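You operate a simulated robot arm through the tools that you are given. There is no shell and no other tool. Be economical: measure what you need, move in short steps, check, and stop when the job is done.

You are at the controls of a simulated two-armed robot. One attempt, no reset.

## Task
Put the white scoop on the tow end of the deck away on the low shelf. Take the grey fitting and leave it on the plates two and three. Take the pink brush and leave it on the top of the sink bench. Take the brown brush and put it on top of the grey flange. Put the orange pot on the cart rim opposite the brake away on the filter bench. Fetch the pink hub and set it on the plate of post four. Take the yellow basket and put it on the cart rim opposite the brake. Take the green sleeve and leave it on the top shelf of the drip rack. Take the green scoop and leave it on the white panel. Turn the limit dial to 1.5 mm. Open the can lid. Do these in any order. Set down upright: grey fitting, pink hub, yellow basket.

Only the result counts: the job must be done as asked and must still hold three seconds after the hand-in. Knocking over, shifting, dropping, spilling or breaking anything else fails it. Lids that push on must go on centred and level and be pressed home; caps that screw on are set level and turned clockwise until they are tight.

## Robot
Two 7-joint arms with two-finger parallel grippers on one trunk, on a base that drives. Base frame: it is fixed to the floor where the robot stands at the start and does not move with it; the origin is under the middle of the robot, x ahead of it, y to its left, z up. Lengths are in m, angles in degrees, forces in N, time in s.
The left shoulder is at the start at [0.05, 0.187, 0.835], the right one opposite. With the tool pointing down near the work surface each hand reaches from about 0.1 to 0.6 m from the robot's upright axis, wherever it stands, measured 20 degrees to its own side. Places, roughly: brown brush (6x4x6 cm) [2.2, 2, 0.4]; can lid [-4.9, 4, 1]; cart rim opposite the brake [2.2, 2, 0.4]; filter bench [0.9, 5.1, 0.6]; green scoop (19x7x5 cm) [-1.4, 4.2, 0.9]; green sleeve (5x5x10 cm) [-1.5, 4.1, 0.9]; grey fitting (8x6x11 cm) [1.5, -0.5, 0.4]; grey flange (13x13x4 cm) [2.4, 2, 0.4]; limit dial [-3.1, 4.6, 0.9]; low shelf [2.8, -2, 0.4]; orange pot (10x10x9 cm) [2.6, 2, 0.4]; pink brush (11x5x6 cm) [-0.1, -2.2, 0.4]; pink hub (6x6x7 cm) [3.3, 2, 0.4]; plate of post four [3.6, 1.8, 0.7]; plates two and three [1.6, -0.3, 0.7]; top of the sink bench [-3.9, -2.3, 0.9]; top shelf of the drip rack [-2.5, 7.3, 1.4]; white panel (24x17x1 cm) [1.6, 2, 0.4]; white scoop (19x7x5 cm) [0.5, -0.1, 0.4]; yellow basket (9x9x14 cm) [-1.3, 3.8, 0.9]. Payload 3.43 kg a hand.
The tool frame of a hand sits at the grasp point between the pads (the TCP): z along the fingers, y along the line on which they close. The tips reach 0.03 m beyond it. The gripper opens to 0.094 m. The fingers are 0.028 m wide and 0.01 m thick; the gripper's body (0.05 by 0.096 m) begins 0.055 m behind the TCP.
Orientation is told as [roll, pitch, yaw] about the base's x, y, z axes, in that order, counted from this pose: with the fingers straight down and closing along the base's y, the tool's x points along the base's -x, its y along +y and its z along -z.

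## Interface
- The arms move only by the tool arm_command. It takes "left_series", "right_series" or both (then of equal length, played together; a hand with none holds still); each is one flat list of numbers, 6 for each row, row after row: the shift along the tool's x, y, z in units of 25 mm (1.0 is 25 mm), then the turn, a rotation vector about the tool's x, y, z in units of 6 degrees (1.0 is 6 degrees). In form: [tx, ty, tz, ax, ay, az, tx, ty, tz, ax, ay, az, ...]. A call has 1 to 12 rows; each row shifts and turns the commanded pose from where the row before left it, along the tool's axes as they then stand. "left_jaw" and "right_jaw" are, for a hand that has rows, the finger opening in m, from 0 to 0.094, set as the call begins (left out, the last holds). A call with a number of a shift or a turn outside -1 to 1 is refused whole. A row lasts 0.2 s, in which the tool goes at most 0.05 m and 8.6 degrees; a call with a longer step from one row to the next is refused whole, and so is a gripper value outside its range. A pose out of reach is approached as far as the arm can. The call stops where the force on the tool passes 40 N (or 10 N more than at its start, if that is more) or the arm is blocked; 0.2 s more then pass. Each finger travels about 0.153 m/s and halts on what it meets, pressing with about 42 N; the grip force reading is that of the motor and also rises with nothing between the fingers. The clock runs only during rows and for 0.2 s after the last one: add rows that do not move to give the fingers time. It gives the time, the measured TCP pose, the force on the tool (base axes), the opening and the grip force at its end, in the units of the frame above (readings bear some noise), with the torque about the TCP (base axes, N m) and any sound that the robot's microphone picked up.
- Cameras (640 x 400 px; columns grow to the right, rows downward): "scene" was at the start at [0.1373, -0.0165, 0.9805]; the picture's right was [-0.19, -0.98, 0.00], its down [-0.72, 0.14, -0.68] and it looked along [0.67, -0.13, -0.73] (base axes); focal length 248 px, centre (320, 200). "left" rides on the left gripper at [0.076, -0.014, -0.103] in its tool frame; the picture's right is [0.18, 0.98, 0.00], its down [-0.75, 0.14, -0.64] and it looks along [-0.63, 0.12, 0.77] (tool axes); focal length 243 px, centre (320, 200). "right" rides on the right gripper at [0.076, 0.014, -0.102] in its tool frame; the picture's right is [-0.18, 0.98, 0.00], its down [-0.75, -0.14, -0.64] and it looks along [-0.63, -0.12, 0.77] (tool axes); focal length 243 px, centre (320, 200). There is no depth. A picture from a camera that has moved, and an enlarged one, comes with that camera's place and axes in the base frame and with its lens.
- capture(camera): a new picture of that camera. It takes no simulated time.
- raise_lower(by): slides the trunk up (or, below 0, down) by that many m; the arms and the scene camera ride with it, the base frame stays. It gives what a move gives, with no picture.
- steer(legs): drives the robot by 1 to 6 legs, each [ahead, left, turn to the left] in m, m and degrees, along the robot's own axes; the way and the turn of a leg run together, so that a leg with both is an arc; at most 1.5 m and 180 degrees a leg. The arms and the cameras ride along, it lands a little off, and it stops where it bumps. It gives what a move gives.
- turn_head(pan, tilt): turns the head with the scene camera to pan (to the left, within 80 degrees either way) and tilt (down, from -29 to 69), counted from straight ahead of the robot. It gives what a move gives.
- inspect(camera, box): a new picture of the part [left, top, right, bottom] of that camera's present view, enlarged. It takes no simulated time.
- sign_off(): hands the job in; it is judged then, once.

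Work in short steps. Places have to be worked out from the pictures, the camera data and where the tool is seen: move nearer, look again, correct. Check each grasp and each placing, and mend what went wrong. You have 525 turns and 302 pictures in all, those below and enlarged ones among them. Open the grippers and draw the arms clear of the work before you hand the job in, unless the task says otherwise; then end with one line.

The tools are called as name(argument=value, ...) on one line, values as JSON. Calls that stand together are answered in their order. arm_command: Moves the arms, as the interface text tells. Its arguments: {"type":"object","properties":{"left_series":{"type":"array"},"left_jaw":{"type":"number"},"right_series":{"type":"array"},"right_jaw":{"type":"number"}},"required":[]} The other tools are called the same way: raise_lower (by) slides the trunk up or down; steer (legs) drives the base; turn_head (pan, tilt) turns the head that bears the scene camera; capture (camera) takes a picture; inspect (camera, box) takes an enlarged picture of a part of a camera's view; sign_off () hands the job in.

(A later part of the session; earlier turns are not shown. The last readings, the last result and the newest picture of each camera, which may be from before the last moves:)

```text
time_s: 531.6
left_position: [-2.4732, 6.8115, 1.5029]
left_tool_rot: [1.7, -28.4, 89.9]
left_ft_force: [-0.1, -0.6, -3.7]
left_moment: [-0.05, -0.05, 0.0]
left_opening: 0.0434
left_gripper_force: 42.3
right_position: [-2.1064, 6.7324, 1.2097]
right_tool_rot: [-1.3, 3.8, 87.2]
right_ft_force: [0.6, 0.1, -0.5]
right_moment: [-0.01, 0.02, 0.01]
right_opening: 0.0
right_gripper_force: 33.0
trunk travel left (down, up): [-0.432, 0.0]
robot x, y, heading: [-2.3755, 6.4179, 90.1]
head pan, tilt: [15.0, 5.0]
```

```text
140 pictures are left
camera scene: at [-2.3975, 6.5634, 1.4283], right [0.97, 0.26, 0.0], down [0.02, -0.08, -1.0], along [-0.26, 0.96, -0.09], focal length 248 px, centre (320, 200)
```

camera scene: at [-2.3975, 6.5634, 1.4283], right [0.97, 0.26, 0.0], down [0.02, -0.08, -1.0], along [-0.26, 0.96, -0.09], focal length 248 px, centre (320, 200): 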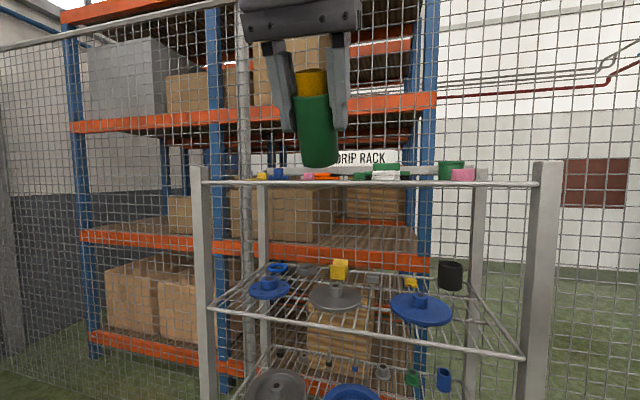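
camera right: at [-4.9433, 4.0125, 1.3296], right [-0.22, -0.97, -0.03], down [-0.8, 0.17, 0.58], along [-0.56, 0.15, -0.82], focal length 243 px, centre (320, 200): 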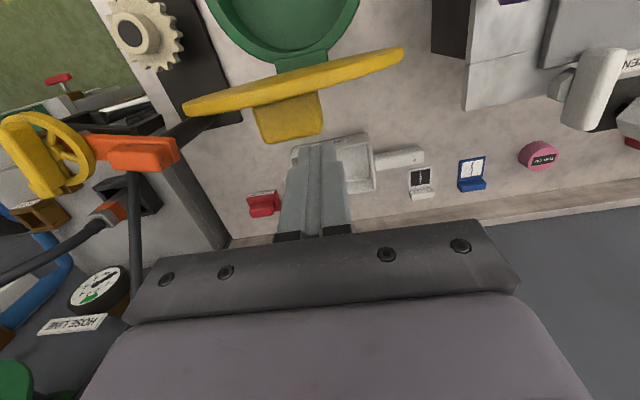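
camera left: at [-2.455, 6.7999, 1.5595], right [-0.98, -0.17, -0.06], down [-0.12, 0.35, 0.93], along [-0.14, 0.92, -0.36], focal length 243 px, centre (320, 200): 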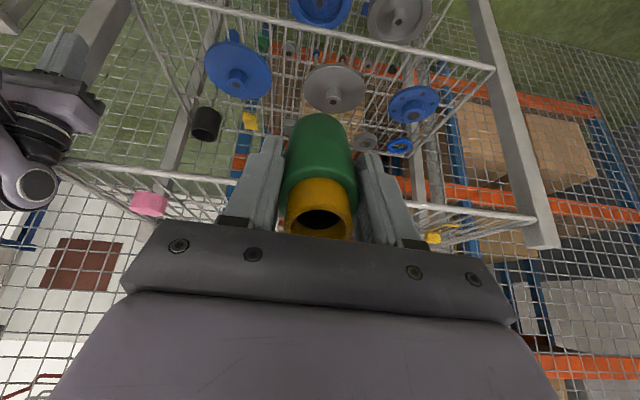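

Rack and its items look undisturbed. I pull the right hand a bit further back, then drive 0.31 m ahead.

arm_command(right_series=[1, 0, 0.5, 0, 0, 0, 1, 0, 0.5, 0, 0, 0, 1, 0, 0.5, 0, 0, 0])

steer(legs=[[0.2, 0, 0]])

capture(camera="left")

```text
time_s: 532.4
left_position: [-2.4728, 6.8125, 1.5051]
left_tool_rot: [1.7, -28.6, 89.8]
left_ft_force: [0.4, -0.4, -3.6]
left_moment: [-0.04, 0.01, -0.01]
left_opening: 0.0434
left_gripper_force: 42.1
right_position: [-2.1059, 6.6549, 1.1787]
right_tool_rot: [-1.4, 3.8, 87.2]
right_ft_force: [-1.2, 0.4, -0.5]
right_moment: [0.01, 0.0, 0.01]
right_opening: 0.0003
right_gripper_force: 33.3
trunk travel left (down, up): [-0.432, 0.0]
robot x, y, heading: [-2.3736, 6.4157, 90.2]
head pan, tilt: [15.0, 5.0]
```

```text
time_s: 534.0
left_position: [-2.4771, 7.0094, 1.503]
left_tool_rot: [1.7, -28.4, 90.2]
left_ft_force: [-0.3, 1.3, -3.7]
left_moment: [-0.06, 0.02, 0.0]
left_opening: 0.0434
left_gripper_force: 41.6
right_position: [-2.1091, 6.8569, 1.1789]
right_tool_rot: [-1.4, 3.8, 87.6]
right_ft_force: [0.1, 0.0, 0.1]
right_moment: [0.02, 0.03, 0.01]
right_opening: 0.0
right_gripper_force: 33.2
trunk travel left (down, up): [-0.432, 0.0]
robot x, y, heading: [-2.3747, 6.6152, 90.3]
head pan, tilt: [15.0, 5.0]
```

```text
139 pictures are left
camera left: at [-2.4592, 6.8953, 1.5564], right [-0.98, -0.18, -0.06], down [-0.12, 0.35, 0.93], along [-0.14, 0.92, -0.37], focal length 243 px, centre (320, 200)
```

left: 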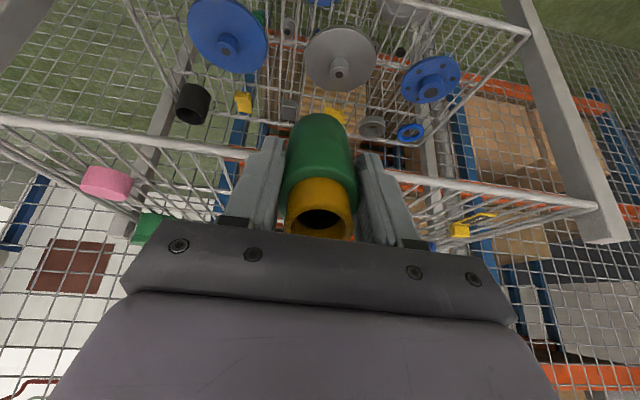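

Shelf rail is near y≈7.12. I lift 2 cm for clearance and drive 0.14 m further.

arm_command(left_series=[-0.7, 0, -0.38, 0, 0, 0])

steer(legs=[[0.14, 0, 0]])

capture(camera="left")

turn_head(pan=10, tilt=-8)

capture(camera="scene")

```text
time_s: 534.4
left_position: [-2.4753, 7.0209, 1.5199]
left_tool_rot: [1.8, -28.4, 90.3]
left_ft_force: [-0.3, 0.5, -3.4]
left_moment: [-0.03, 0.03, -0.02]
left_opening: 0.0435
left_gripper_force: 42.2
right_position: [-2.1087, 6.8568, 1.1789]
right_tool_rot: [-1.5, 3.9, 87.6]
right_ft_force: [-0.2, -0.4, -0.5]
right_moment: [-0.04, 0.01, -0.04]
right_opening: 0.0
right_gripper_force: 33.1
trunk travel left (down, up): [-0.432, 0.0]
robot x, y, heading: [-2.3728, 6.6135, 90.4]
head pan, tilt: [15.0, 5.0]
```

```text
time_s: 535.7
left_position: [-2.4782, 7.1622, 1.5189]
left_tool_rot: [1.7, -28.3, 90.1]
left_ft_force: [0.0, 0.3, -4.2]
left_moment: [-0.04, 0.02, -0.03]
left_opening: 0.0436
left_gripper_force: 42.4
right_position: [-2.1096, 6.9983, 1.1793]
right_tool_rot: [-1.3, 3.8, 87.6]
right_ft_force: [0.4, -0.1, -0.1]
right_moment: [0.0, 0.0, -0.04]
right_opening: 0.0001
right_gripper_force: 32.7
trunk travel left (down, up): [-0.432, 0.0]
robot x, y, heading: [-2.3766, 6.7551, 90.1]
head pan, tilt: [15.0, 5.0]
```

```text
138 pictures are left
camera left: at [-2.4595, 7.0475, 1.5733], right [-0.98, -0.18, -0.06], down [-0.12, 0.36, 0.93], along [-0.14, 0.92, -0.37], focal length 243 px, centre (320, 200)
```

left: 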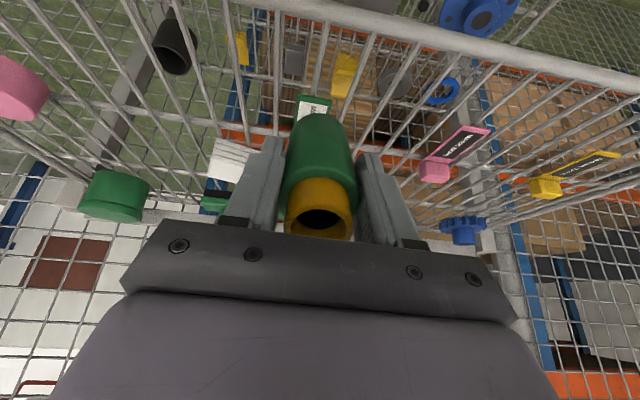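

```text
time_s: 536.5
left_position: [-2.4777, 7.1625, 1.5209]
left_tool_rot: [1.6, -28.4, 90.0]
left_ft_force: [-0.8, 0.1, -2.7]
left_moment: [-0.07, 0.01, 0.02]
left_opening: 0.0434
left_gripper_force: 41.4
right_position: [-2.1114, 6.9971, 1.1797]
right_tool_rot: [-1.4, 3.8, 87.5]
right_ft_force: [0.2, -0.1, 0.3]
right_moment: [0.03, -0.01, 0.02]
right_opening: 0.0001
right_gripper_force: 32.5
trunk travel left (down, up): [-0.432, 0.0]
robot x, y, heading: [-2.3769, 6.7576, 90.3]
head pan, tilt: [10.0, -8.0]
```

```text
137 pictures are left
camera scene: at [-2.3916, 6.898, 1.4484], right [0.98, 0.18, 0.0], down [-0.03, 0.14, -0.99], along [-0.18, 0.97, 0.14], focal length 248 px, centre (320, 200)
```

scene: 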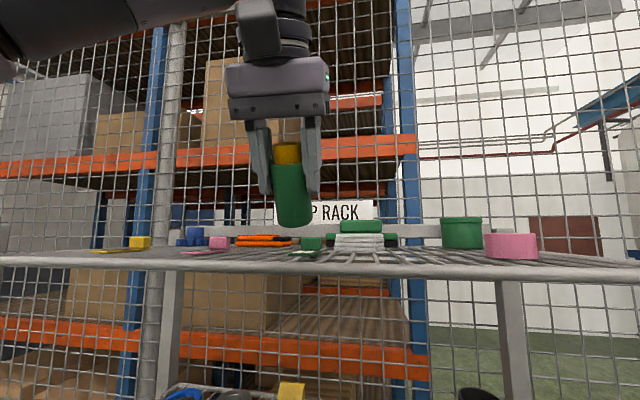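

The shelf is of wire rods, so laying the sleeve along the rods is the stable way. There is a free lane at x≈−2.55 between two tags. I pitch the hand to horizontal while rising a bit.

arm_command(left_series=[-0.8, 0, -0.4, 0, -1, 0, -0.6, 0, -0.4, 0, -1, 0, 0, 0, 0, 0, -1, 0, 0, 0, 0, 0, -1, 0, 0, 0, 0, 0, -1, 0, 0, 0, 0, 0, -1, 0, 0, 0, 0, 0, -1, 0, 0, 0, 0, 0, -1, 0, 0, 0, 0, 0, -1, 0])

capture(camera="left")

capture(camera="scene")

```text
time_s: 538.5
left_position: [-2.4763, 7.1824, 1.5551]
left_tool_rot: [11.0, -82.3, 80.0]
left_ft_force: [-0.6, 0.1, -3.3]
left_moment: [-0.06, 0.03, 0.04]
left_opening: 0.0432
left_gripper_force: 41.8
right_position: [-2.1091, 6.997, 1.1786]
right_tool_rot: [-1.4, 3.7, 87.6]
right_ft_force: [1.0, 1.3, -0.2]
right_moment: [0.01, 0.01, 0.02]
right_opening: 0.0
right_gripper_force: 33.4
trunk travel left (down, up): [-0.432, 0.0]
robot x, y, heading: [-2.3761, 6.7516, 90.2]
head pan, tilt: [10.0, -8.0]
```

```text
136 pictures are left
camera left: at [-2.4617, 7.0708, 1.4929], right [-0.99, -0.04, -0.16], down [-0.11, -0.54, 0.83], along [-0.12, 0.84, 0.53], focal length 243 px, centre (320, 200)
```

left: 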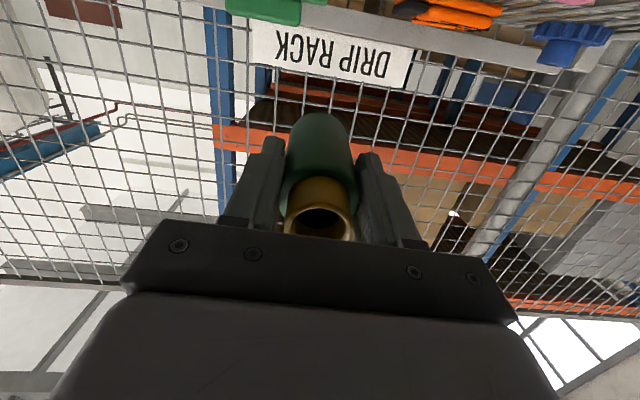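

```text
135 pictures are left
camera scene: at [-2.3917, 6.8984, 1.4484], right [0.98, 0.18, 0.0], down [-0.03, 0.14, -0.99], along [-0.18, 0.97, 0.14], focal length 248 px, centre (320, 200)
```

scene: 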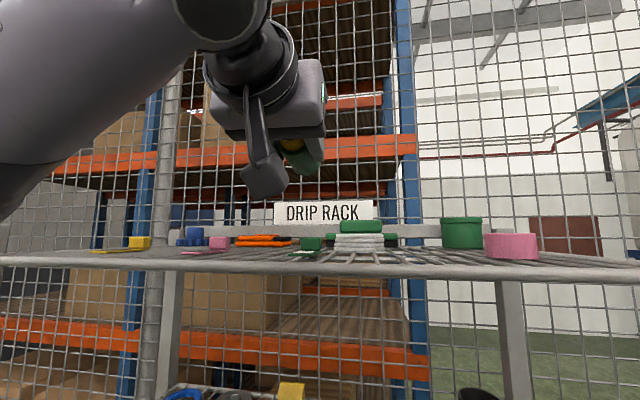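

Nearly horizontal now. I strafe 7 cm left to the free lane, then lower with the trunk in steps.

steer(legs=[[0, 0.072, 0]])

raise_lower(by=-0.06)

capture(camera="scene")

capture(camera="left")

```text
time_s: 539.5
left_position: [-2.5493, 7.1802, 1.5551]
left_tool_rot: [10.8, -82.3, 80.3]
left_ft_force: [0.0, 1.1, -3.6]
left_moment: [-0.09, -0.02, -0.02]
left_opening: 0.0433
left_gripper_force: 42.0
right_position: [-2.1816, 6.9964, 1.1795]
right_tool_rot: [-1.5, 3.9, 87.4]
right_ft_force: [-0.7, -0.1, 0.8]
right_moment: [0.02, -0.01, -0.01]
right_opening: 0.0001
right_gripper_force: 32.6
trunk travel left (down, up): [-0.432, 0.0]
robot x, y, heading: [-2.4502, 6.7533, 90.4]
head pan, tilt: [10.0, -8.0]
```

```text
time_s: 540.5
left_position: [-2.5472, 7.1802, 1.4947]
left_tool_rot: [11.3, -82.3, 79.9]
left_ft_force: [0.3, 0.6, -3.2]
left_moment: [-0.11, 0.02, 0.0]
left_opening: 0.0435
left_gripper_force: 41.9
right_position: [-2.1812, 6.9965, 1.1193]
right_tool_rot: [-1.3, 3.8, 87.5]
right_ft_force: [0.8, -0.2, -0.3]
right_moment: [0.0, 0.0, 0.0]
right_opening: 0.0
right_gripper_force: 33.2
trunk travel left (down, up): [-0.372, 0.06]
robot x, y, heading: [-2.4482, 6.7566, 90.5]
head pan, tilt: [10.0, -8.0]
```

```text
134 pictures are left
camera scene: at [-2.4628, 6.8974, 1.3885], right [0.98, 0.18, 0.0], down [-0.03, 0.14, -0.99], along [-0.18, 0.97, 0.14], focal length 248 px, centre (320, 200)
```

scene: 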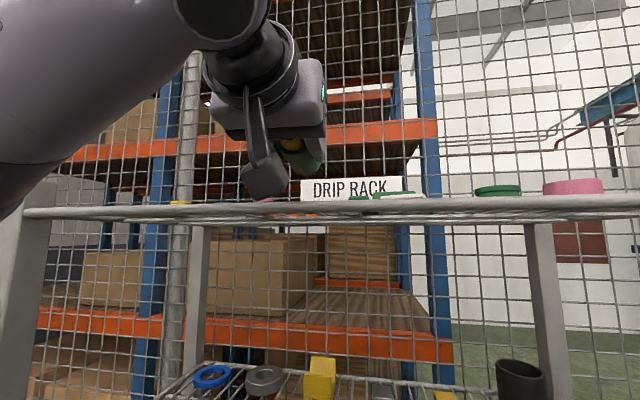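

```text
133 pictures are left
camera left: at [-2.5331, 7.0695, 1.4332], right [-0.99, -0.04, -0.16], down [-0.11, -0.54, 0.83], along [-0.12, 0.84, 0.53], focal length 243 px, centre (320, 200)
```

left: 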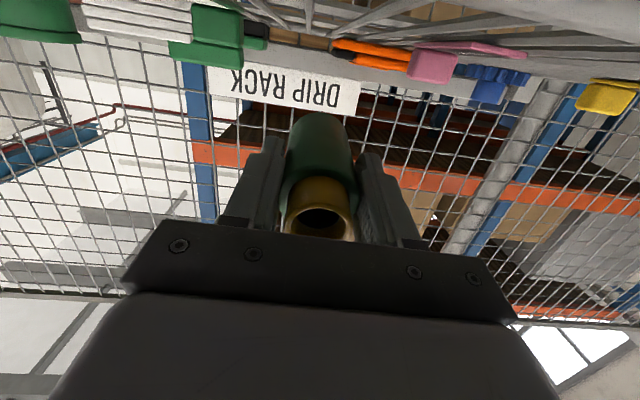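

The sleeve is centred in the lane. I lower further in small steps, watching force.

raise_lower(by=-0.03)

raise_lower(by=-0.01)

capture(camera="left")

inspect(camera="scene", box=[200, 100, 420, 240])

```text
time_s: 541.3
left_position: [-2.5472, 7.1792, 1.4652]
left_tool_rot: [11.3, -82.4, 79.9]
left_ft_force: [0.1, 0.2, -3.6]
left_moment: [-0.06, 0.0, 0.0]
left_opening: 0.0432
left_gripper_force: 42.1
right_position: [-2.1811, 6.9979, 1.0892]
right_tool_rot: [-1.4, 3.8, 87.6]
right_ft_force: [-0.4, 0.7, -0.3]
right_moment: [0.0, 0.0, 0.02]
right_opening: 0.0003
right_gripper_force: 32.3
trunk travel left (down, up): [-0.342, 0.09]
robot x, y, heading: [-2.4486, 6.7564, 90.3]
head pan, tilt: [10.0, -8.0]
```

```text
time_s: 541.8
left_position: [-2.5472, 7.1801, 1.4575]
left_tool_rot: [11.2, -82.3, 80.0]
left_ft_force: [0.4, 0.2, -3.1]
left_moment: [-0.13, -0.01, 0.03]
left_opening: 0.0434
left_gripper_force: 41.7
right_position: [-2.1821, 6.9968, 1.078]
right_tool_rot: [-1.5, 3.8, 87.6]
right_ft_force: [0.0, 0.0, 0.7]
right_moment: [0.0, 0.01, -0.02]
right_opening: 0.0
right_gripper_force: 32.8
trunk travel left (down, up): [-0.332, 0.1]
robot x, y, heading: [-2.4456, 6.7533, 90.8]
head pan, tilt: [10.0, -8.0]
```

```text
132 pictures are left
camera left: at [-2.5331, 7.0695, 1.3931], right [-0.99, -0.04, -0.16], down [-0.11, -0.54, 0.83], along [-0.12, 0.84, 0.53], focal length 243 px, centre (320, 200)
```

left: 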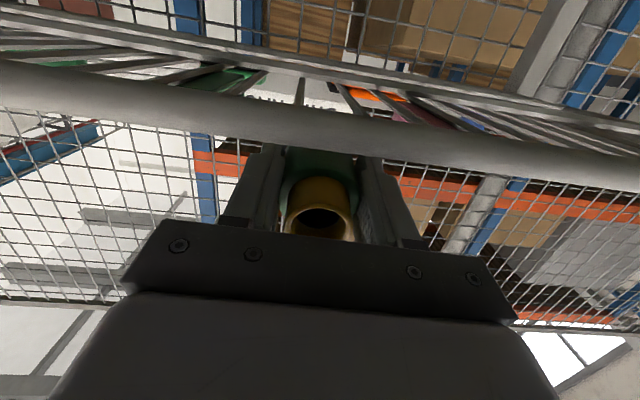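

```text
2.86 times, centred on (310, 170) of scene
camera zoom: at [-2.4628, 6.8974, 1.3484], right [0.98, 0.18, 0.0], down [-0.03, 0.14, -0.99], along [-0.18, 0.97, 0.14], focal length 709 px, centre (349, 286)
```

zoom: 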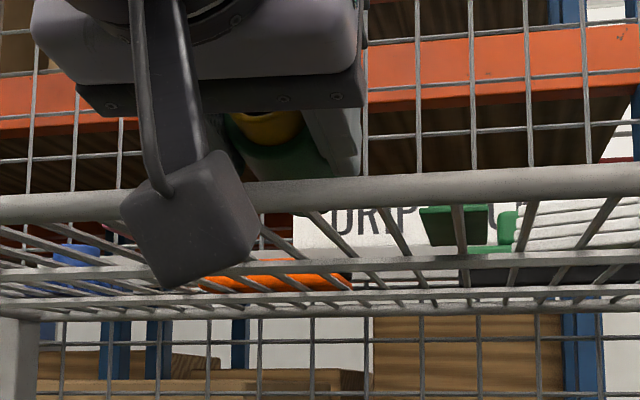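

Close. I lower a little more to contact.

raise_lower(by=-0.008)

raise_lower(by=-0.007)

inspect(camera="scene", box=[200, 100, 420, 240])

```text
time_s: 542.4
left_position: [-2.5479, 7.1814, 1.4484]
left_tool_rot: [11.3, -82.2, 79.9]
left_ft_force: [-1.7, -1.1, -3.4]
left_moment: [-0.09, 0.0, 0.02]
left_opening: 0.0435
left_gripper_force: 41.6
right_position: [-2.1812, 6.9964, 1.0716]
right_tool_rot: [-1.4, 3.8, 87.7]
right_ft_force: [0.0, -0.1, 0.1]
right_moment: [0.0, -0.01, -0.02]
right_opening: 0.0
right_gripper_force: 32.6
trunk travel left (down, up): [-0.324, 0.108]
robot x, y, heading: [-2.448, 6.7534, 90.4]
head pan, tilt: [10.0, -8.0]
```

```text
time_s: 543.0
left_position: [-2.5472, 7.1793, 1.4439]
left_tool_rot: [10.5, -82.8, 80.8]
left_ft_force: [0.9, 6.7, 13.8]
left_moment: [1.18, -0.02, -0.14]
left_opening: 0.0434
left_gripper_force: 42.1
right_position: [-2.1799, 6.9968, 1.0646]
right_tool_rot: [-1.3, 3.8, 87.4]
right_ft_force: [0.7, -0.4, 0.1]
right_moment: [-0.01, 0.0, 0.01]
right_opening: 0.0
right_gripper_force: 33.1
trunk travel left (down, up): [-0.317, 0.115]
robot x, y, heading: [-2.4456, 6.7568, 90.6]
head pan, tilt: [10.0, -8.0]
```

```text
2.86 times, centred on (310, 170) of scene
camera zoom: at [-2.4624, 6.8974, 1.3338], right [0.98, 0.18, 0.0], down [-0.03, 0.14, -0.99], along [-0.18, 0.97, 0.14], focal length 709 px, centre (349, 286)
```

zoom: 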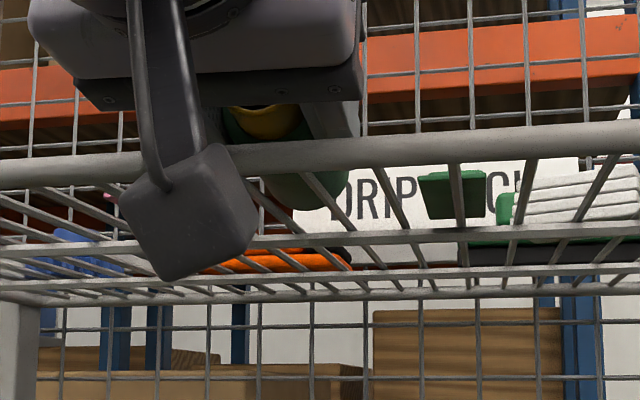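

The far end has touched the rods. I open the jaw, rise 1 cm and back out.

arm_command(left_series=[0, 0, 0, 0, 0, 0, 0, 0, 0, 0, 0, 0, 0, 0, 0, 0, 0, 0], left_jaw=0.065)

capture(camera="left")

raise_lower(by=0.012)

steer(legs=[[-0.25, 0, 0]])

raise_lower(by=0.1)

capture(camera="scene")

capture(camera="left")

```text
time_s: 543.8
left_position: [-2.5464, 7.1808, 1.4407]
left_tool_rot: [11.2, -82.3, 79.9]
left_ft_force: [0.6, 0.0, -1.4]
left_moment: [0.0, 0.02, 0.01]
left_opening: 0.0651
left_gripper_force: 0.0
right_position: [-2.1805, 6.9965, 1.0648]
right_tool_rot: [-1.4, 3.9, 87.7]
right_ft_force: [0.0, 0.7, -0.6]
right_moment: [0.02, -0.01, -0.04]
right_opening: 0.0
right_gripper_force: 32.7
trunk travel left (down, up): [-0.317, 0.115]
robot x, y, heading: [-2.4446, 6.7564, 90.4]
head pan, tilt: [10.0, -8.0]
```

```text
129 pictures are left
camera left: at [-2.5329, 7.0694, 1.3782], right [-0.99, -0.04, -0.16], down [-0.11, -0.54, 0.83], along [-0.12, 0.84, 0.53], focal length 243 px, centre (320, 200)
```

left: 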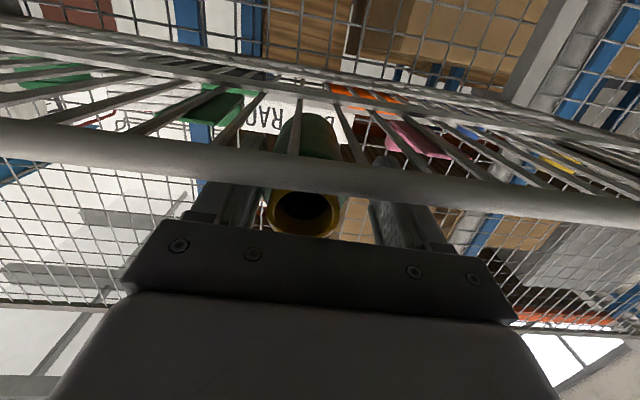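

```text
time_s: 544.4
left_position: [-2.5471, 7.1801, 1.4525]
left_tool_rot: [11.2, -82.3, 79.9]
left_ft_force: [-0.6, -0.4, 0.6]
left_moment: [0.01, 0.02, 0.0]
left_opening: 0.0651
left_gripper_force: 0.1
right_position: [-2.1806, 6.9956, 1.0759]
right_tool_rot: [-1.3, 3.9, 87.7]
right_ft_force: [0.5, 0.1, 1.1]
right_moment: [-0.01, -0.01, -0.01]
right_opening: 0.0
right_gripper_force: 32.8
trunk travel left (down, up): [-0.329, 0.103]
robot x, y, heading: [-2.4487, 6.7592, 90.6]
head pan, tilt: [10.0, -8.0]
```

```text
time_s: 546.2
left_position: [-2.5447, 6.925, 1.4532]
left_tool_rot: [11.2, -82.3, 79.8]
left_ft_force: [-1.0, -0.6, 0.2]
left_moment: [-0.01, -0.02, -0.02]
left_opening: 0.0653
left_gripper_force: 0.0
right_position: [-2.1792, 6.7418, 1.0775]
right_tool_rot: [-1.4, 3.7, 87.5]
right_ft_force: [0.0, 0.7, -0.3]
right_moment: [0.03, -0.01, 0.04]
right_opening: 0.0
right_gripper_force: 33.2
trunk travel left (down, up): [-0.329, 0.103]
robot x, y, heading: [-2.445, 6.5029, 90.4]
head pan, tilt: [10.0, -8.0]
```

```text
time_s: 547.5
left_position: [-2.5446, 6.9265, 1.5528]
left_tool_rot: [11.1, -82.3, 79.8]
left_ft_force: [-0.9, -0.3, -0.1]
left_moment: [0.0, 0.02, 0.0]
left_opening: 0.0649
left_gripper_force: 0.1
right_position: [-2.1776, 6.7412, 1.1764]
right_tool_rot: [-1.4, 3.8, 87.4]
right_ft_force: [0.2, -0.3, -0.1]
right_moment: [0.0, 0.05, 0.01]
right_opening: 0.0004
right_gripper_force: 33.2
trunk travel left (down, up): [-0.429, 0.003]
robot x, y, heading: [-2.4424, 6.5042, 90.5]
head pan, tilt: [10.0, -8.0]
```

```text
128 pictures are left
camera scene: at [-2.4606, 6.6432, 1.4455], right [0.98, 0.18, 0.0], down [-0.03, 0.14, -0.99], along [-0.18, 0.97, 0.14], focal length 248 px, centre (320, 200)
```

scene: 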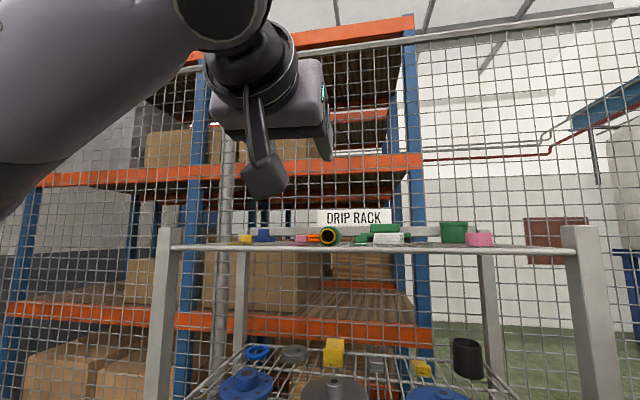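

```text
127 pictures are left
camera left: at [-2.5305, 6.8155, 1.4901], right [-0.99, -0.04, -0.16], down [-0.11, -0.54, 0.83], along [-0.12, 0.84, 0.53], focal length 243 px, centre (320, 200)
```

left: 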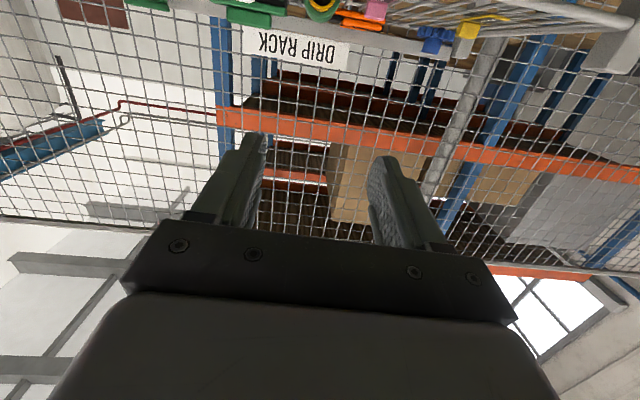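

The sleeve lies on the top shelf. I zoom to check, then restore the left hand.

inspect(camera="scene", box=[230, 205, 430, 255])

steer(legs=[[-0.25, 0, 0]])

arm_command(left_series=[0, 0, 0, 0, 1, 0, 0, 0, 0, 0, 1, 0, 0, 0, 0, 0, 1, 0, 0, 0, 0, 0, 1, 0, 0, 0, 0, 0, 1, 0, 0, 0, 0, 0, 1, 0, 0, 0, 0, 0, 1, 0, 0, 0, 0, 0, 1, 0, 0, 0, 0, 0, 1, 0])

arm_command(left_series=[0, 0, 1, 0, 1, 0, 0, 0, 1, 0, 1, 0, 0, 0, 1, 0, 1, 0, 0, 0, 1, 0, 0.8, 0, 0, 0, 1, 0, 0, 0, 0, 0, 1, 0, 0, 0, 0, 0, 1, 0, 0, 0, 0, 0, 1, 0, 0, 0, 0, 0, 1, 0, 0, 0])

```text
3.20 times, centred on (330, 230) of scene
camera zoom: at [-2.4606, 6.6432, 1.4455], right [0.98, 0.18, 0.0], down [-0.03, 0.14, -0.99], along [-0.18, 0.97, 0.14], focal length 794 px, centre (288, 104)
```

zoom: 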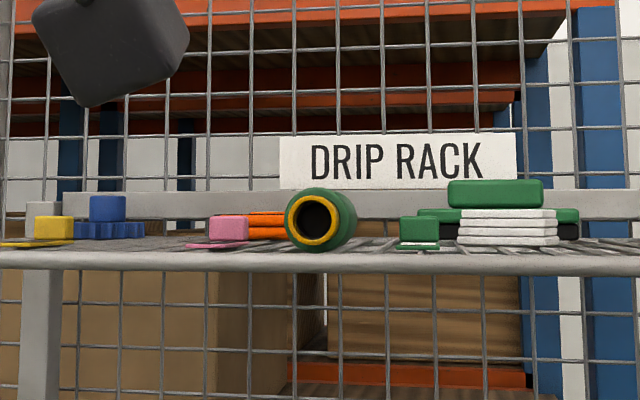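

```text
time_s: 549.4
left_position: [-2.543, 6.6757, 1.5528]
left_tool_rot: [11.2, -82.2, 79.8]
left_ft_force: [-0.1, 0.0, 0.0]
left_moment: [-0.03, -0.04, -0.01]
left_opening: 0.0653
left_gripper_force: 0.1
right_position: [-2.1766, 6.4924, 1.1764]
right_tool_rot: [-1.4, 3.8, 87.5]
right_ft_force: [0.3, -0.6, 0.7]
right_moment: [0.06, -0.01, 0.0]
right_opening: 0.0001
right_gripper_force: 32.6
trunk travel left (down, up): [-0.429, 0.003]
robot x, y, heading: [-2.4471, 6.2476, 90.5]
head pan, tilt: [10.0, -8.0]
```

```text
time_s: 551.4
left_position: [-2.5429, 6.671, 1.5431]
left_tool_rot: [2.4, -30.6, 89.2]
left_ft_force: [-0.2, -0.7, 0.2]
left_moment: [-0.04, -0.05, 0.02]
left_opening: 0.0652
left_gripper_force: 0.1
left hand out of reach, approached as far as the arm can: row 9
right_position: [-2.1787, 6.494, 1.1759]
right_tool_rot: [-1.6, 3.8, 87.5]
right_ft_force: [-0.4, -0.2, 0.1]
right_moment: [-0.03, -0.03, -0.01]
right_opening: 0.0002
right_gripper_force: 32.9
trunk travel left (down, up): [-0.429, 0.003]
robot x, y, heading: [-2.4442, 6.2502, 90.3]
head pan, tilt: [10.0, -8.0]
```

```text
time_s: 553.4
left_position: [-2.5515, 6.7056, 1.3088]
left_tool_rot: [1.4, -5.6, 90.9]
left_ft_force: [0.5, -0.6, -0.4]
left_moment: [0.03, 0.01, -0.01]
left_opening: 0.0649
left_gripper_force: 0.0
left hand out of reach, approached as far as the arm can: row 1, 2, 3
right_position: [-2.1769, 6.4928, 1.1761]
right_tool_rot: [-1.5, 3.8, 87.5]
right_ft_force: [-0.9, -0.1, 0.3]
right_moment: [-0.01, 0.03, 0.0]
right_opening: 0.0
right_gripper_force: 33.2
trunk travel left (down, up): [-0.429, 0.003]
robot x, y, heading: [-2.4456, 6.2509, 90.4]
head pan, tilt: [10.0, -8.0]
```

Good. I return to the box: drive back (reversing the way I came) and turn to face it.

steer(legs=[[0, -0.125, -0.3], [-1.1, 0, 0], [-1.1, 0, 0], [0, 0, -90]])

turn_head(pan=0, tilt=45)

capture(camera="scene")

```text
time_s: 568.7
left_position: [-1.9279, 4.1772, 1.3089]
left_tool_rot: [1.5, -5.6, 0.4]
left_ft_force: [-0.3, -0.5, 0.0]
left_moment: [0.04, 0.02, 0.01]
left_opening: 0.065
left_gripper_force: 0.1
right_position: [-2.1442, 3.806, 1.176]
right_tool_rot: [-1.4, 3.9, -3.0]
right_ft_force: [0.0, 0.4, -0.5]
right_moment: [-0.06, 0.01, -0.02]
right_opening: 0.0
right_gripper_force: 32.7
trunk travel left (down, up): [-0.429, 0.003]
robot x, y, heading: [-2.3825, 4.074, -0.1]
head pan, tilt: [10.0, -8.0]
```

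```text
time_s: 569.9
left_position: [-1.9292, 4.1779, 1.308]
left_tool_rot: [1.4, -5.7, 0.3]
left_ft_force: [0.2, -0.7, 0.2]
left_moment: [0.02, -0.06, -0.01]
left_opening: 0.0653
left_gripper_force: 0.0
right_position: [-2.1443, 3.8041, 1.1765]
right_tool_rot: [-1.4, 3.8, -3.0]
right_ft_force: [-1.0, 0.3, 0.9]
right_moment: [-0.03, 0.05, 0.03]
right_opening: 0.0
right_gripper_force: 32.9
trunk travel left (down, up): [-0.429, 0.003]
robot x, y, heading: [-2.3771, 4.0742, -0.1]
head pan, tilt: [0.0, 45.0]
```

```text
125 pictures are left
camera scene: at [-2.2415, 4.0723, 1.3623], right [0.0, -1.0, 0.0], down [-0.71, 0.0, -0.71], along [0.71, 0.0, -0.71], focal length 248 px, centre (320, 200)
```

scene: 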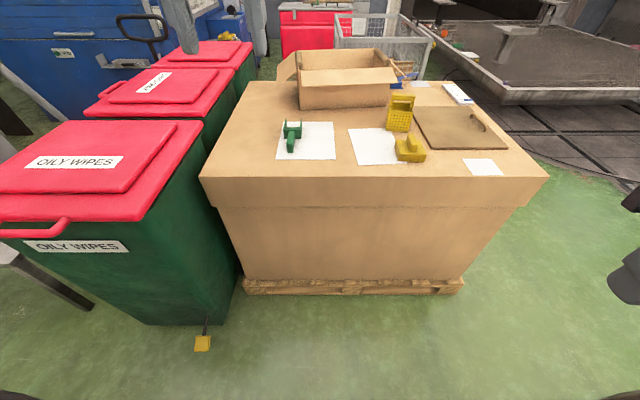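

Scoop and basket are as before. I drive 0.42 closer and bring the left hand above the scoop's handle.

steer(legs=[[0.42, 0, 0]])

arm_command(left_series=[-0.3, -0.05, 1, 0, 0.9, 0, -0.2, 0, 1, 0, 0, 0, -0.2, 0, 1, 0, 0, 0, -0.2, 0, 1, 0, 0, 0, -0.2, 0, 1, 0, 0, 0, -0.2, 0, 1, 0, 0, 0, -0.2, 0, 1, 0, 0, 0, 0, 0, 1, 0, 0, 0, 0, 0, 1, 0, 0, 0, 0, 0, 1, 0, 0, 0, 0, 0, 1, 0, 0, 0], left_jaw=0.07)

capture(camera="left")

inspect(camera="scene", box=[200, 120, 440, 280])

```text
time_s: 572.5
left_position: [-1.5088, 4.1813, 1.3087]
left_tool_rot: [1.5, -5.5, 0.7]
left_ft_force: [0.1, -0.2, 0.3]
left_moment: [0.03, 0.0, -0.01]
left_opening: 0.0649
left_gripper_force: 0.0
right_position: [-1.7221, 3.8072, 1.1759]
right_tool_rot: [-1.5, 3.8, -2.6]
right_ft_force: [-0.2, -0.4, 0.6]
right_moment: [0.02, -0.01, -0.01]
right_opening: 0.0
right_gripper_force: 33.3
trunk travel left (down, up): [-0.429, 0.003]
robot x, y, heading: [-1.9611, 4.0736, 0.6]
head pan, tilt: [0.0, 45.0]
```

```text
time_s: 574.9
left_position: [-1.4699, 4.1887, 1.0361]
left_tool_rot: [1.4, -0.4, 1.0]
left_ft_force: [0.3, 0.5, -0.3]
left_moment: [-0.01, 0.01, 0.0]
left_opening: 0.07
left_gripper_force: 0.0
right_position: [-1.7228, 3.8079, 1.1758]
right_tool_rot: [-1.4, 3.8, -2.6]
right_ft_force: [0.6, -0.8, 0.7]
right_moment: [-0.01, -0.01, -0.01]
right_opening: 0.0001
right_gripper_force: 32.4
trunk travel left (down, up): [-0.429, 0.003]
robot x, y, heading: [-1.9601, 4.0756, 0.7]
head pan, tilt: [0.0, 45.0]
```

```text
124 pictures are left
camera left: at [-1.5463, 4.1709, 1.1371], right [-0.2, 0.98, 0.02], down [0.75, 0.14, 0.65], along [0.63, 0.15, -0.76], focal length 243 px, centre (320, 200)
```

left: 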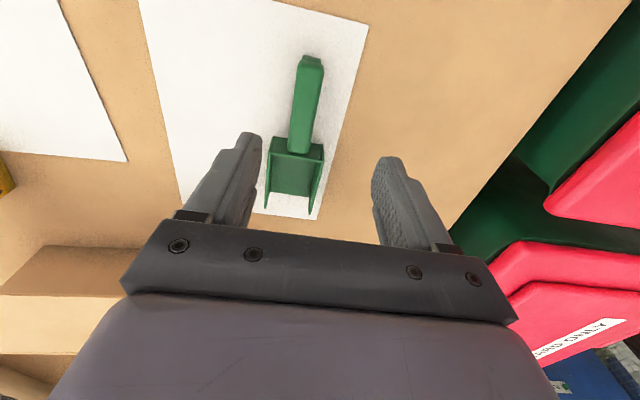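

```text
2.50 times, centred on (320, 200) of scene
camera zoom: at [-1.8214, 4.074, 1.3623], right [0.01, -1.0, 0.0], down [-0.71, 0.0, -0.71], along [0.71, 0.0, -0.71], focal length 620 px, centre (320, 200)
```

zoom: 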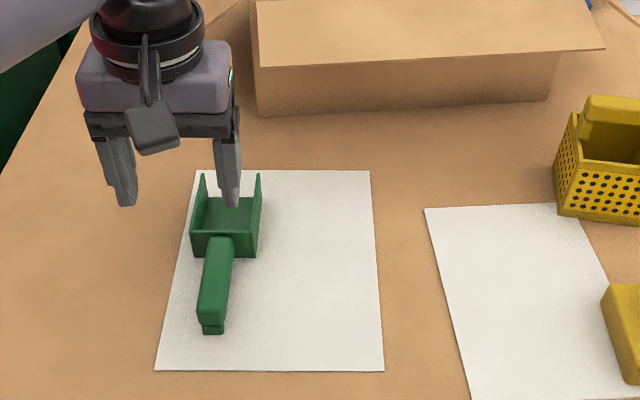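

Handle centre (−1.455, 4.179). I align, descend and close.

arm_command(left_series=[-0.32, -0.38, 0.8, 0, 0, 0, 0, 0, 0.9, 0, 0, 0, 0, 0, 0.9, 0, 0, 0, 0, 0, 0.9, 0, 0, 0, 0, 0, 0.9, 0, 0, 0, 0, 0, 0.6, 0, 0, 0, 0, 0, 0.5, 0, 0, 0, 0, 0, 0.4, 0, 0, 0])

capture(camera="left")

```text
time_s: 576.7
left_position: [-1.46, 4.1822, 0.8864]
left_tool_rot: [1.6, -0.2, 0.9]
left_ft_force: [1.2, -0.1, 0.8]
left_moment: [-0.01, 0.0, 0.01]
left_opening: 0.07
left_gripper_force: 0.1
right_position: [-1.7232, 3.8074, 1.1762]
right_tool_rot: [-1.5, 3.9, -2.6]
right_ft_force: [-0.4, -0.1, -1.0]
right_moment: [0.03, 0.0, -0.01]
right_opening: 0.0001
right_gripper_force: 33.0
trunk travel left (down, up): [-0.429, 0.003]
robot x, y, heading: [-1.9669, 4.0782, 0.4]
head pan, tilt: [0.0, 45.0]
```

```text
122 pictures are left
camera left: at [-1.5367, 4.1638, 0.9882], right [-0.2, 0.98, 0.02], down [0.75, 0.14, 0.65], along [0.63, 0.15, -0.76], focal length 243 px, centre (320, 200)
```

left: 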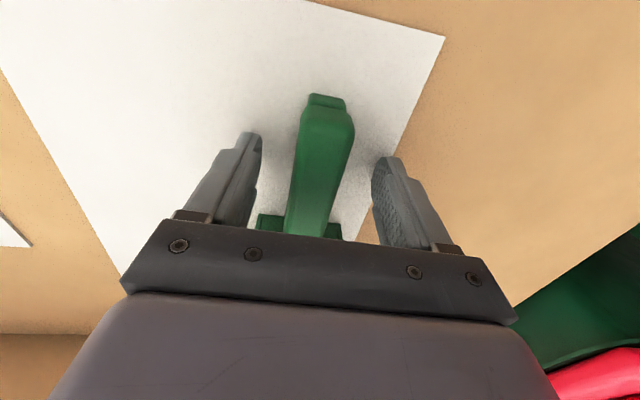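

Handle is between the fingers. I close and lift slowly.

arm_command(left_series=[0, 0, 0.1, 0, 0, 0, 0, 0, 0, 0, 0, 0, 0, 0, 0, 0, 0, 0, 0, 0, 0, 0, 0, 0], left_jaw=0.0)

arm_command(left_series=[0, 0, -0.2, 0, 0, 0, 0, 0, -0.3, 0, 0, 0, 0, 0, -0.4, 0, 0, 0, 0, 0, -0.6, 0, 0, 0, 0, 0, -0.8, 0, 0, 0, 0, 0, -1, 0, 0, 0, 0, 0, -1, 0, 0, 0, 0, 0, -1, 0, 0, 0, 0, 0, -1, 0, 0, 0, 0, 0, -1, 0, 0, 0])

capture(camera="left")

```text
time_s: 577.7
left_position: [-1.459, 4.182, 0.8854]
left_tool_rot: [1.5, -0.4, 0.7]
left_ft_force: [1.1, 0.1, 9.8]
left_moment: [-0.07, 0.1, -0.1]
left_opening: 0.0296
left_gripper_force: 41.4
right_position: [-1.7242, 3.8081, 1.1762]
right_tool_rot: [-1.4, 3.6, -2.6]
right_ft_force: [-0.7, -0.7, -0.7]
right_moment: [-0.02, 0.02, 0.0]
right_opening: 0.0
right_gripper_force: 32.9
trunk travel left (down, up): [-0.429, 0.003]
robot x, y, heading: [-1.9624, 4.0763, 0.3]
head pan, tilt: [0.0, 45.0]
```

```text
time_s: 579.9
left_position: [-1.4606, 4.1763, 1.0664]
left_tool_rot: [1.5, -0.2, 0.8]
left_ft_force: [0.2, -0.7, -0.2]
left_moment: [0.03, 0.02, -0.01]
left_opening: 0.0295
left_gripper_force: 42.3
right_position: [-1.724, 3.8079, 1.1768]
right_tool_rot: [-1.4, 3.8, -2.6]
right_ft_force: [0.1, 0.5, -0.7]
right_moment: [-0.01, 0.01, 0.01]
right_opening: 0.0
right_gripper_force: 32.7
trunk travel left (down, up): [-0.429, 0.003]
robot x, y, heading: [-1.9626, 4.0781, 0.3]
head pan, tilt: [0.0, 45.0]
```

```text
121 pictures are left
camera left: at [-1.5372, 4.159, 1.1679], right [-0.2, 0.98, 0.03], down [0.75, 0.14, 0.65], along [0.63, 0.15, -0.76], focal length 243 px, centre (320, 200)
```

left: 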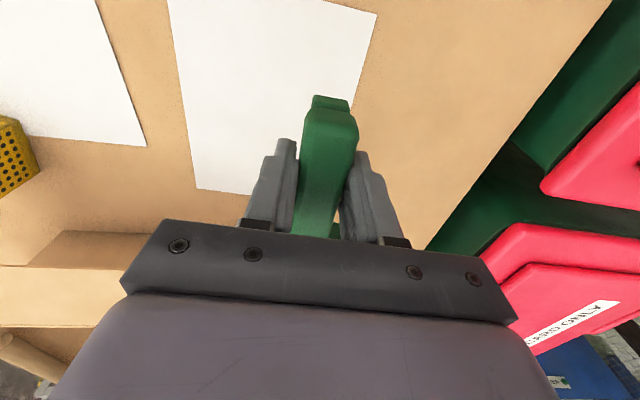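

Scoop held. For the basket with the right hand, I raise the left hand, lower the trunk for reach, and shift the base right.

arm_command(left_series=[0.3, 0, -1, 0, 0, 0, 0.3, 0, -1, 0, 0, 0, 0.3, 0, -1, 0, 0, 0, 0.3, 0, -1, 0, 0, 0, 0.3, 0, -1, 0, 0, 0, 0.3, 0, -1, 0, 0, 0, 0.3, 0, -1, 0, 0, 0], right_series=[-1, 0, 0, 0, -0.6, -0.4, -1, 0, 0, 0, 0, 0, -1, 0, 0, 0, 0, 0, -1, 0, 0, 0, 0, 0, -1, 0, 0, 0, 0, 0, -1, 0, 0, 0, 0, 0, -1, 0, 0, 0, 0, 0], right_jaw=0.094)

steer(legs=[[0, -0.13, 0]])

capture(camera="right")

turn_head(pan=-15, tilt=42)

inspect(camera="scene", box=[250, 110, 410, 230])

```text
time_s: 581.5
left_position: [-1.5136, 4.1746, 1.2405]
left_tool_rot: [1.6, -0.2, 0.9]
left_ft_force: [0.0, 0.0, -0.3]
left_moment: [0.0, 0.02, -0.02]
left_opening: 0.0296
left_gripper_force: 42.0
right_position: [-1.5472, 3.8047, 1.1734]
right_tool_rot: [-1.4, 0.3, -0.2]
right_ft_force: [-0.3, 0.7, -0.4]
right_moment: [0.02, 0.01, 0.0]
right_opening: 0.094
right_gripper_force: 0.0
trunk travel left (down, up): [-0.429, 0.003]
robot x, y, heading: [-1.9648, 4.0749, 0.4]
head pan, tilt: [0.0, 45.0]
```

```text
time_s: 582.8
left_position: [-1.5139, 4.0404, 1.2396]
left_tool_rot: [1.5, -0.3, 0.6]
left_ft_force: [-0.2, -1.2, -0.4]
left_moment: [0.01, 0.02, 0.0]
left_opening: 0.0298
left_gripper_force: 41.9
right_position: [-1.5505, 3.6715, 1.1741]
right_tool_rot: [-1.3, 0.2, -0.5]
right_ft_force: [0.1, -0.4, -0.3]
right_moment: [0.04, -0.01, -0.01]
right_opening: 0.0938
right_gripper_force: 0.0
trunk travel left (down, up): [-0.429, 0.003]
robot x, y, heading: [-1.9619, 3.9424, 0.2]
head pan, tilt: [0.0, 45.0]
```

```text
120 pictures are left
camera right: at [-1.625, 3.6905, 1.276], right [0.19, 0.98, -0.02], down [0.76, -0.13, 0.64], along [0.63, -0.14, -0.77], focal length 243 px, centre (320, 200)
```

right: 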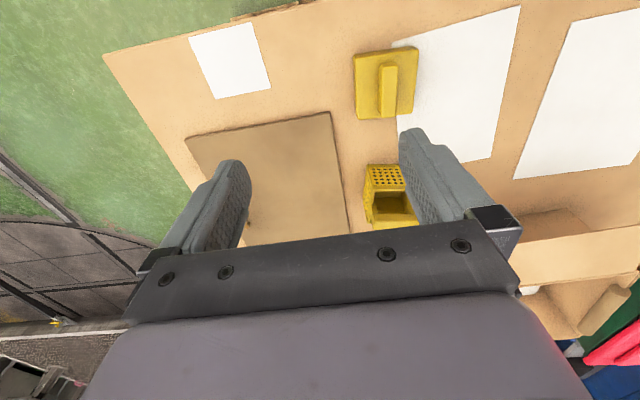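

```text
time_s: 583.6
left_position: [-1.5128, 4.0411, 1.2404]
left_tool_rot: [1.5, -0.2, 0.6]
left_ft_force: [-0.4, 1.1, -0.9]
left_moment: [0.0, 0.05, 0.01]
left_opening: 0.0292
left_gripper_force: 42.6
right_position: [-1.5499, 3.6726, 1.1726]
right_tool_rot: [-1.4, 0.2, -0.4]
right_ft_force: [-0.1, -0.1, 0.0]
right_moment: [0.0, 0.0, 0.0]
right_opening: 0.0941
right_gripper_force: 0.0
trunk travel left (down, up): [-0.429, 0.003]
robot x, y, heading: [-1.9638, 3.946, 0.1]
head pan, tilt: [-15.0, 42.0]
```

```text
3.33 times, centred on (330, 170) of scene
camera zoom: at [-1.8217, 3.9215, 1.3666], right [-0.26, -0.97, 0.0], down [-0.65, 0.17, -0.74], along [0.72, -0.19, -0.67], focal length 827 px, centre (287, 300)
```

zoom: 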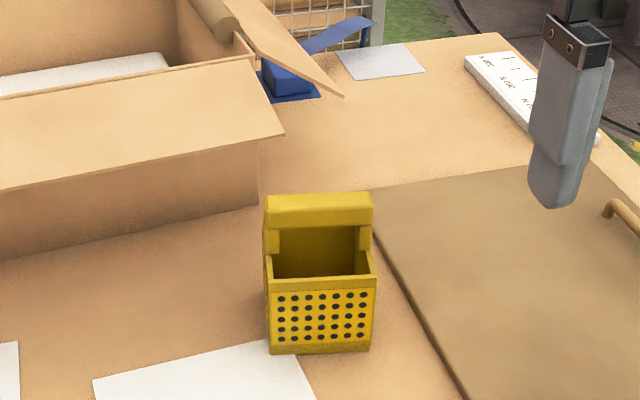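

The basket has a handle bar along y, centre (−1.314, 3.756), top z≈0.986. I'll grip it across with the hand yawed 90°. First lower the trunk and creep forward 3 cm for reach.

raise_lower(by=-0.12)

steer(legs=[[0.03, 0, 0]])

arm_command(right_series=[0, 0, 0, 0, 0, -1, 0, 0, 0, 0, 0, -1, 0, 0, 0, 0, 0, -1, 0, 0, 0, 0, 0, -1, 0, 0, 0, 0, 0, -1, 0, 0, 0, 0, 0, -1, 0, 0, 0, 0, 0, -1, 0, 0, 0, 0, 0, -1, 0, 0, 0, 0, 0, -1, 0, 0, 0, 0, 0, -1, 0, 0, 0, 0, 0, -1, 0, 0, 0, 0, 0, -1], right_jaw=0.06)

arm_command(right_series=[0, 0, 0, 0, 0, -1, 0, 0, 0, 0, 0, -1, 0, 0, 0, 0, 0, -1])

```text
time_s: 585.1
left_position: [-1.5148, 4.0414, 1.1197]
left_tool_rot: [1.5, -0.2, 0.6]
left_ft_force: [-0.4, 0.9, -0.2]
left_moment: [0.01, 0.03, 0.05]
left_opening: 0.0295
left_gripper_force: 41.7
right_position: [-1.5491, 3.6731, 1.053]
right_tool_rot: [-1.3, 0.2, -0.5]
right_ft_force: [0.0, 0.1, -0.2]
right_moment: [0.03, 0.04, -0.05]
right_opening: 0.094
right_gripper_force: 0.0
trunk travel left (down, up): [-0.309, 0.123]
robot x, y, heading: [-1.9623, 3.943, 0.1]
head pan, tilt: [-15.0, 42.0]
```

```text
time_s: 586.0
left_position: [-1.4978, 4.0423, 1.1207]
left_tool_rot: [1.7, -0.1, 0.6]
left_ft_force: [-0.2, 0.6, -0.3]
left_moment: [0.0, 0.04, 0.0]
left_opening: 0.0297
left_gripper_force: 42.3
right_position: [-1.5346, 3.6733, 1.0533]
right_tool_rot: [-1.4, 0.3, -0.3]
right_ft_force: [0.2, -0.5, 0.0]
right_moment: [0.04, -0.04, 0.0]
right_opening: 0.0938
right_gripper_force: 0.1
trunk travel left (down, up): [-0.309, 0.123]
robot x, y, heading: [-1.949, 3.9428, 0.0]
head pan, tilt: [-15.0, 42.0]
stopped in leg 1: the robot was blocked; the commanded pose is now the measured one
```

```text
time_s: 588.6
left_position: [-1.4979, 4.0413, 1.1191]
left_tool_rot: [1.7, -0.2, 0.6]
left_ft_force: [-0.4, 0.3, -1.0]
left_moment: [0.01, 0.03, -0.01]
left_opening: 0.0296
left_gripper_force: 42.3
right_position: [-1.5354, 3.673, 1.0522]
right_tool_rot: [-0.2, 1.4, 71.6]
right_ft_force: [0.1, -0.1, -0.9]
right_moment: [0.02, 0.0, 0.02]
right_opening: 0.0599
right_gripper_force: 0.0
trunk travel left (down, up): [-0.309, 0.123]
robot x, y, heading: [-1.948, 3.943, -0.1]
head pan, tilt: [-15.0, 42.0]
```

```text
time_s: 589.4
left_position: [-1.498, 4.0412, 1.1193]
left_tool_rot: [1.5, -0.1, 0.6]
left_ft_force: [-0.3, 0.2, -0.7]
left_moment: [0.01, 0.02, 0.0]
left_opening: 0.0298
left_gripper_force: 42.2
right_position: [-1.5347, 3.6735, 1.0526]
right_tool_rot: [0.2, 1.3, 89.7]
right_ft_force: [0.3, 0.0, -0.7]
right_moment: [0.0, 0.02, -0.03]
right_opening: 0.06
right_gripper_force: 0.0
trunk travel left (down, up): [-0.309, 0.123]
robot x, y, heading: [-1.9461, 3.9464, -0.2]
head pan, tilt: [-15.0, 42.0]
```

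Yawed. I move over the basket's bar.

arm_command(right_series=[-0.33, -0.88, 0, 0, 0, 0, -0.33, -0.88, 0, 0, 0, 0, -0.33, -0.88, 0, 0, 0, 0, -0.33, -0.88, 0, 0, 0, 0, -0.33, -0.88, 0, 0, 0, 0, -0.33, -0.88, 0, 0, 0, 0, -0.33, -0.88, 0, 0, 0, 0, -0.33, -0.88, 0, 0, 0, 0, -0.33, -0.88, 0, 0, 0, 0, -0.33, -0.9, 0, 0, 0, 0])

capture(camera="right")

inspect(camera="scene", box=[250, 70, 410, 230])

```text
time_s: 591.6
left_position: [-1.4977, 4.0414, 1.1198]
left_tool_rot: [1.7, -0.1, 0.7]
left_ft_force: [0.1, -0.6, -0.2]
left_moment: [-0.03, 0.02, 0.03]
left_opening: 0.0295
left_gripper_force: 41.8
right_position: [-1.3327, 3.7447, 1.0474]
right_tool_rot: [0.3, 1.4, 89.7]
right_ft_force: [-0.2, 0.4, 0.1]
right_moment: [0.02, 0.03, 0.0]
right_opening: 0.0598
right_gripper_force: 0.0
right hand out of reach, approached as far as the arm can: row 10
trunk travel left (down, up): [-0.309, 0.123]
robot x, y, heading: [-1.9455, 3.9423, -0.2]
head pan, tilt: [-15.0, 42.0]
```

```text
118 pictures are left
camera right: at [-1.3469, 3.6733, 1.1526], right [-0.98, 0.19, 0.0], down [0.15, 0.77, 0.62], along [0.12, 0.61, -0.78], focal length 243 px, centre (320, 200)
```

right: 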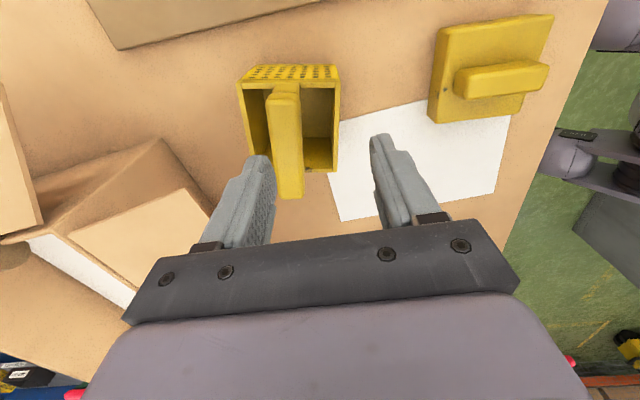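

```text
2.50 times, centred on (330, 150) of scene
camera zoom: at [-1.8073, 3.9208, 1.2465], right [-0.26, -0.97, 0.0], down [-0.65, 0.17, -0.74], along [0.72, -0.19, -0.67], focal length 620 px, centre (295, 325)
```

zoom: 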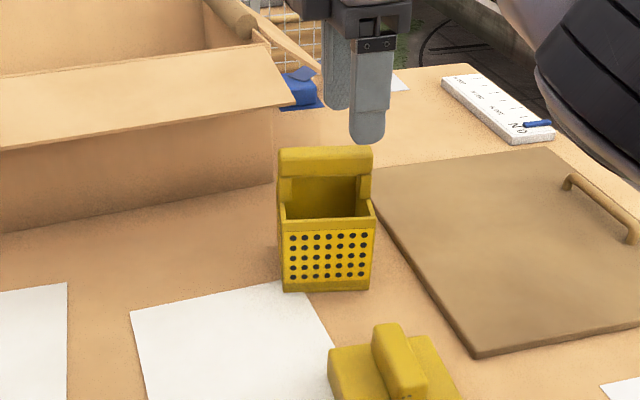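

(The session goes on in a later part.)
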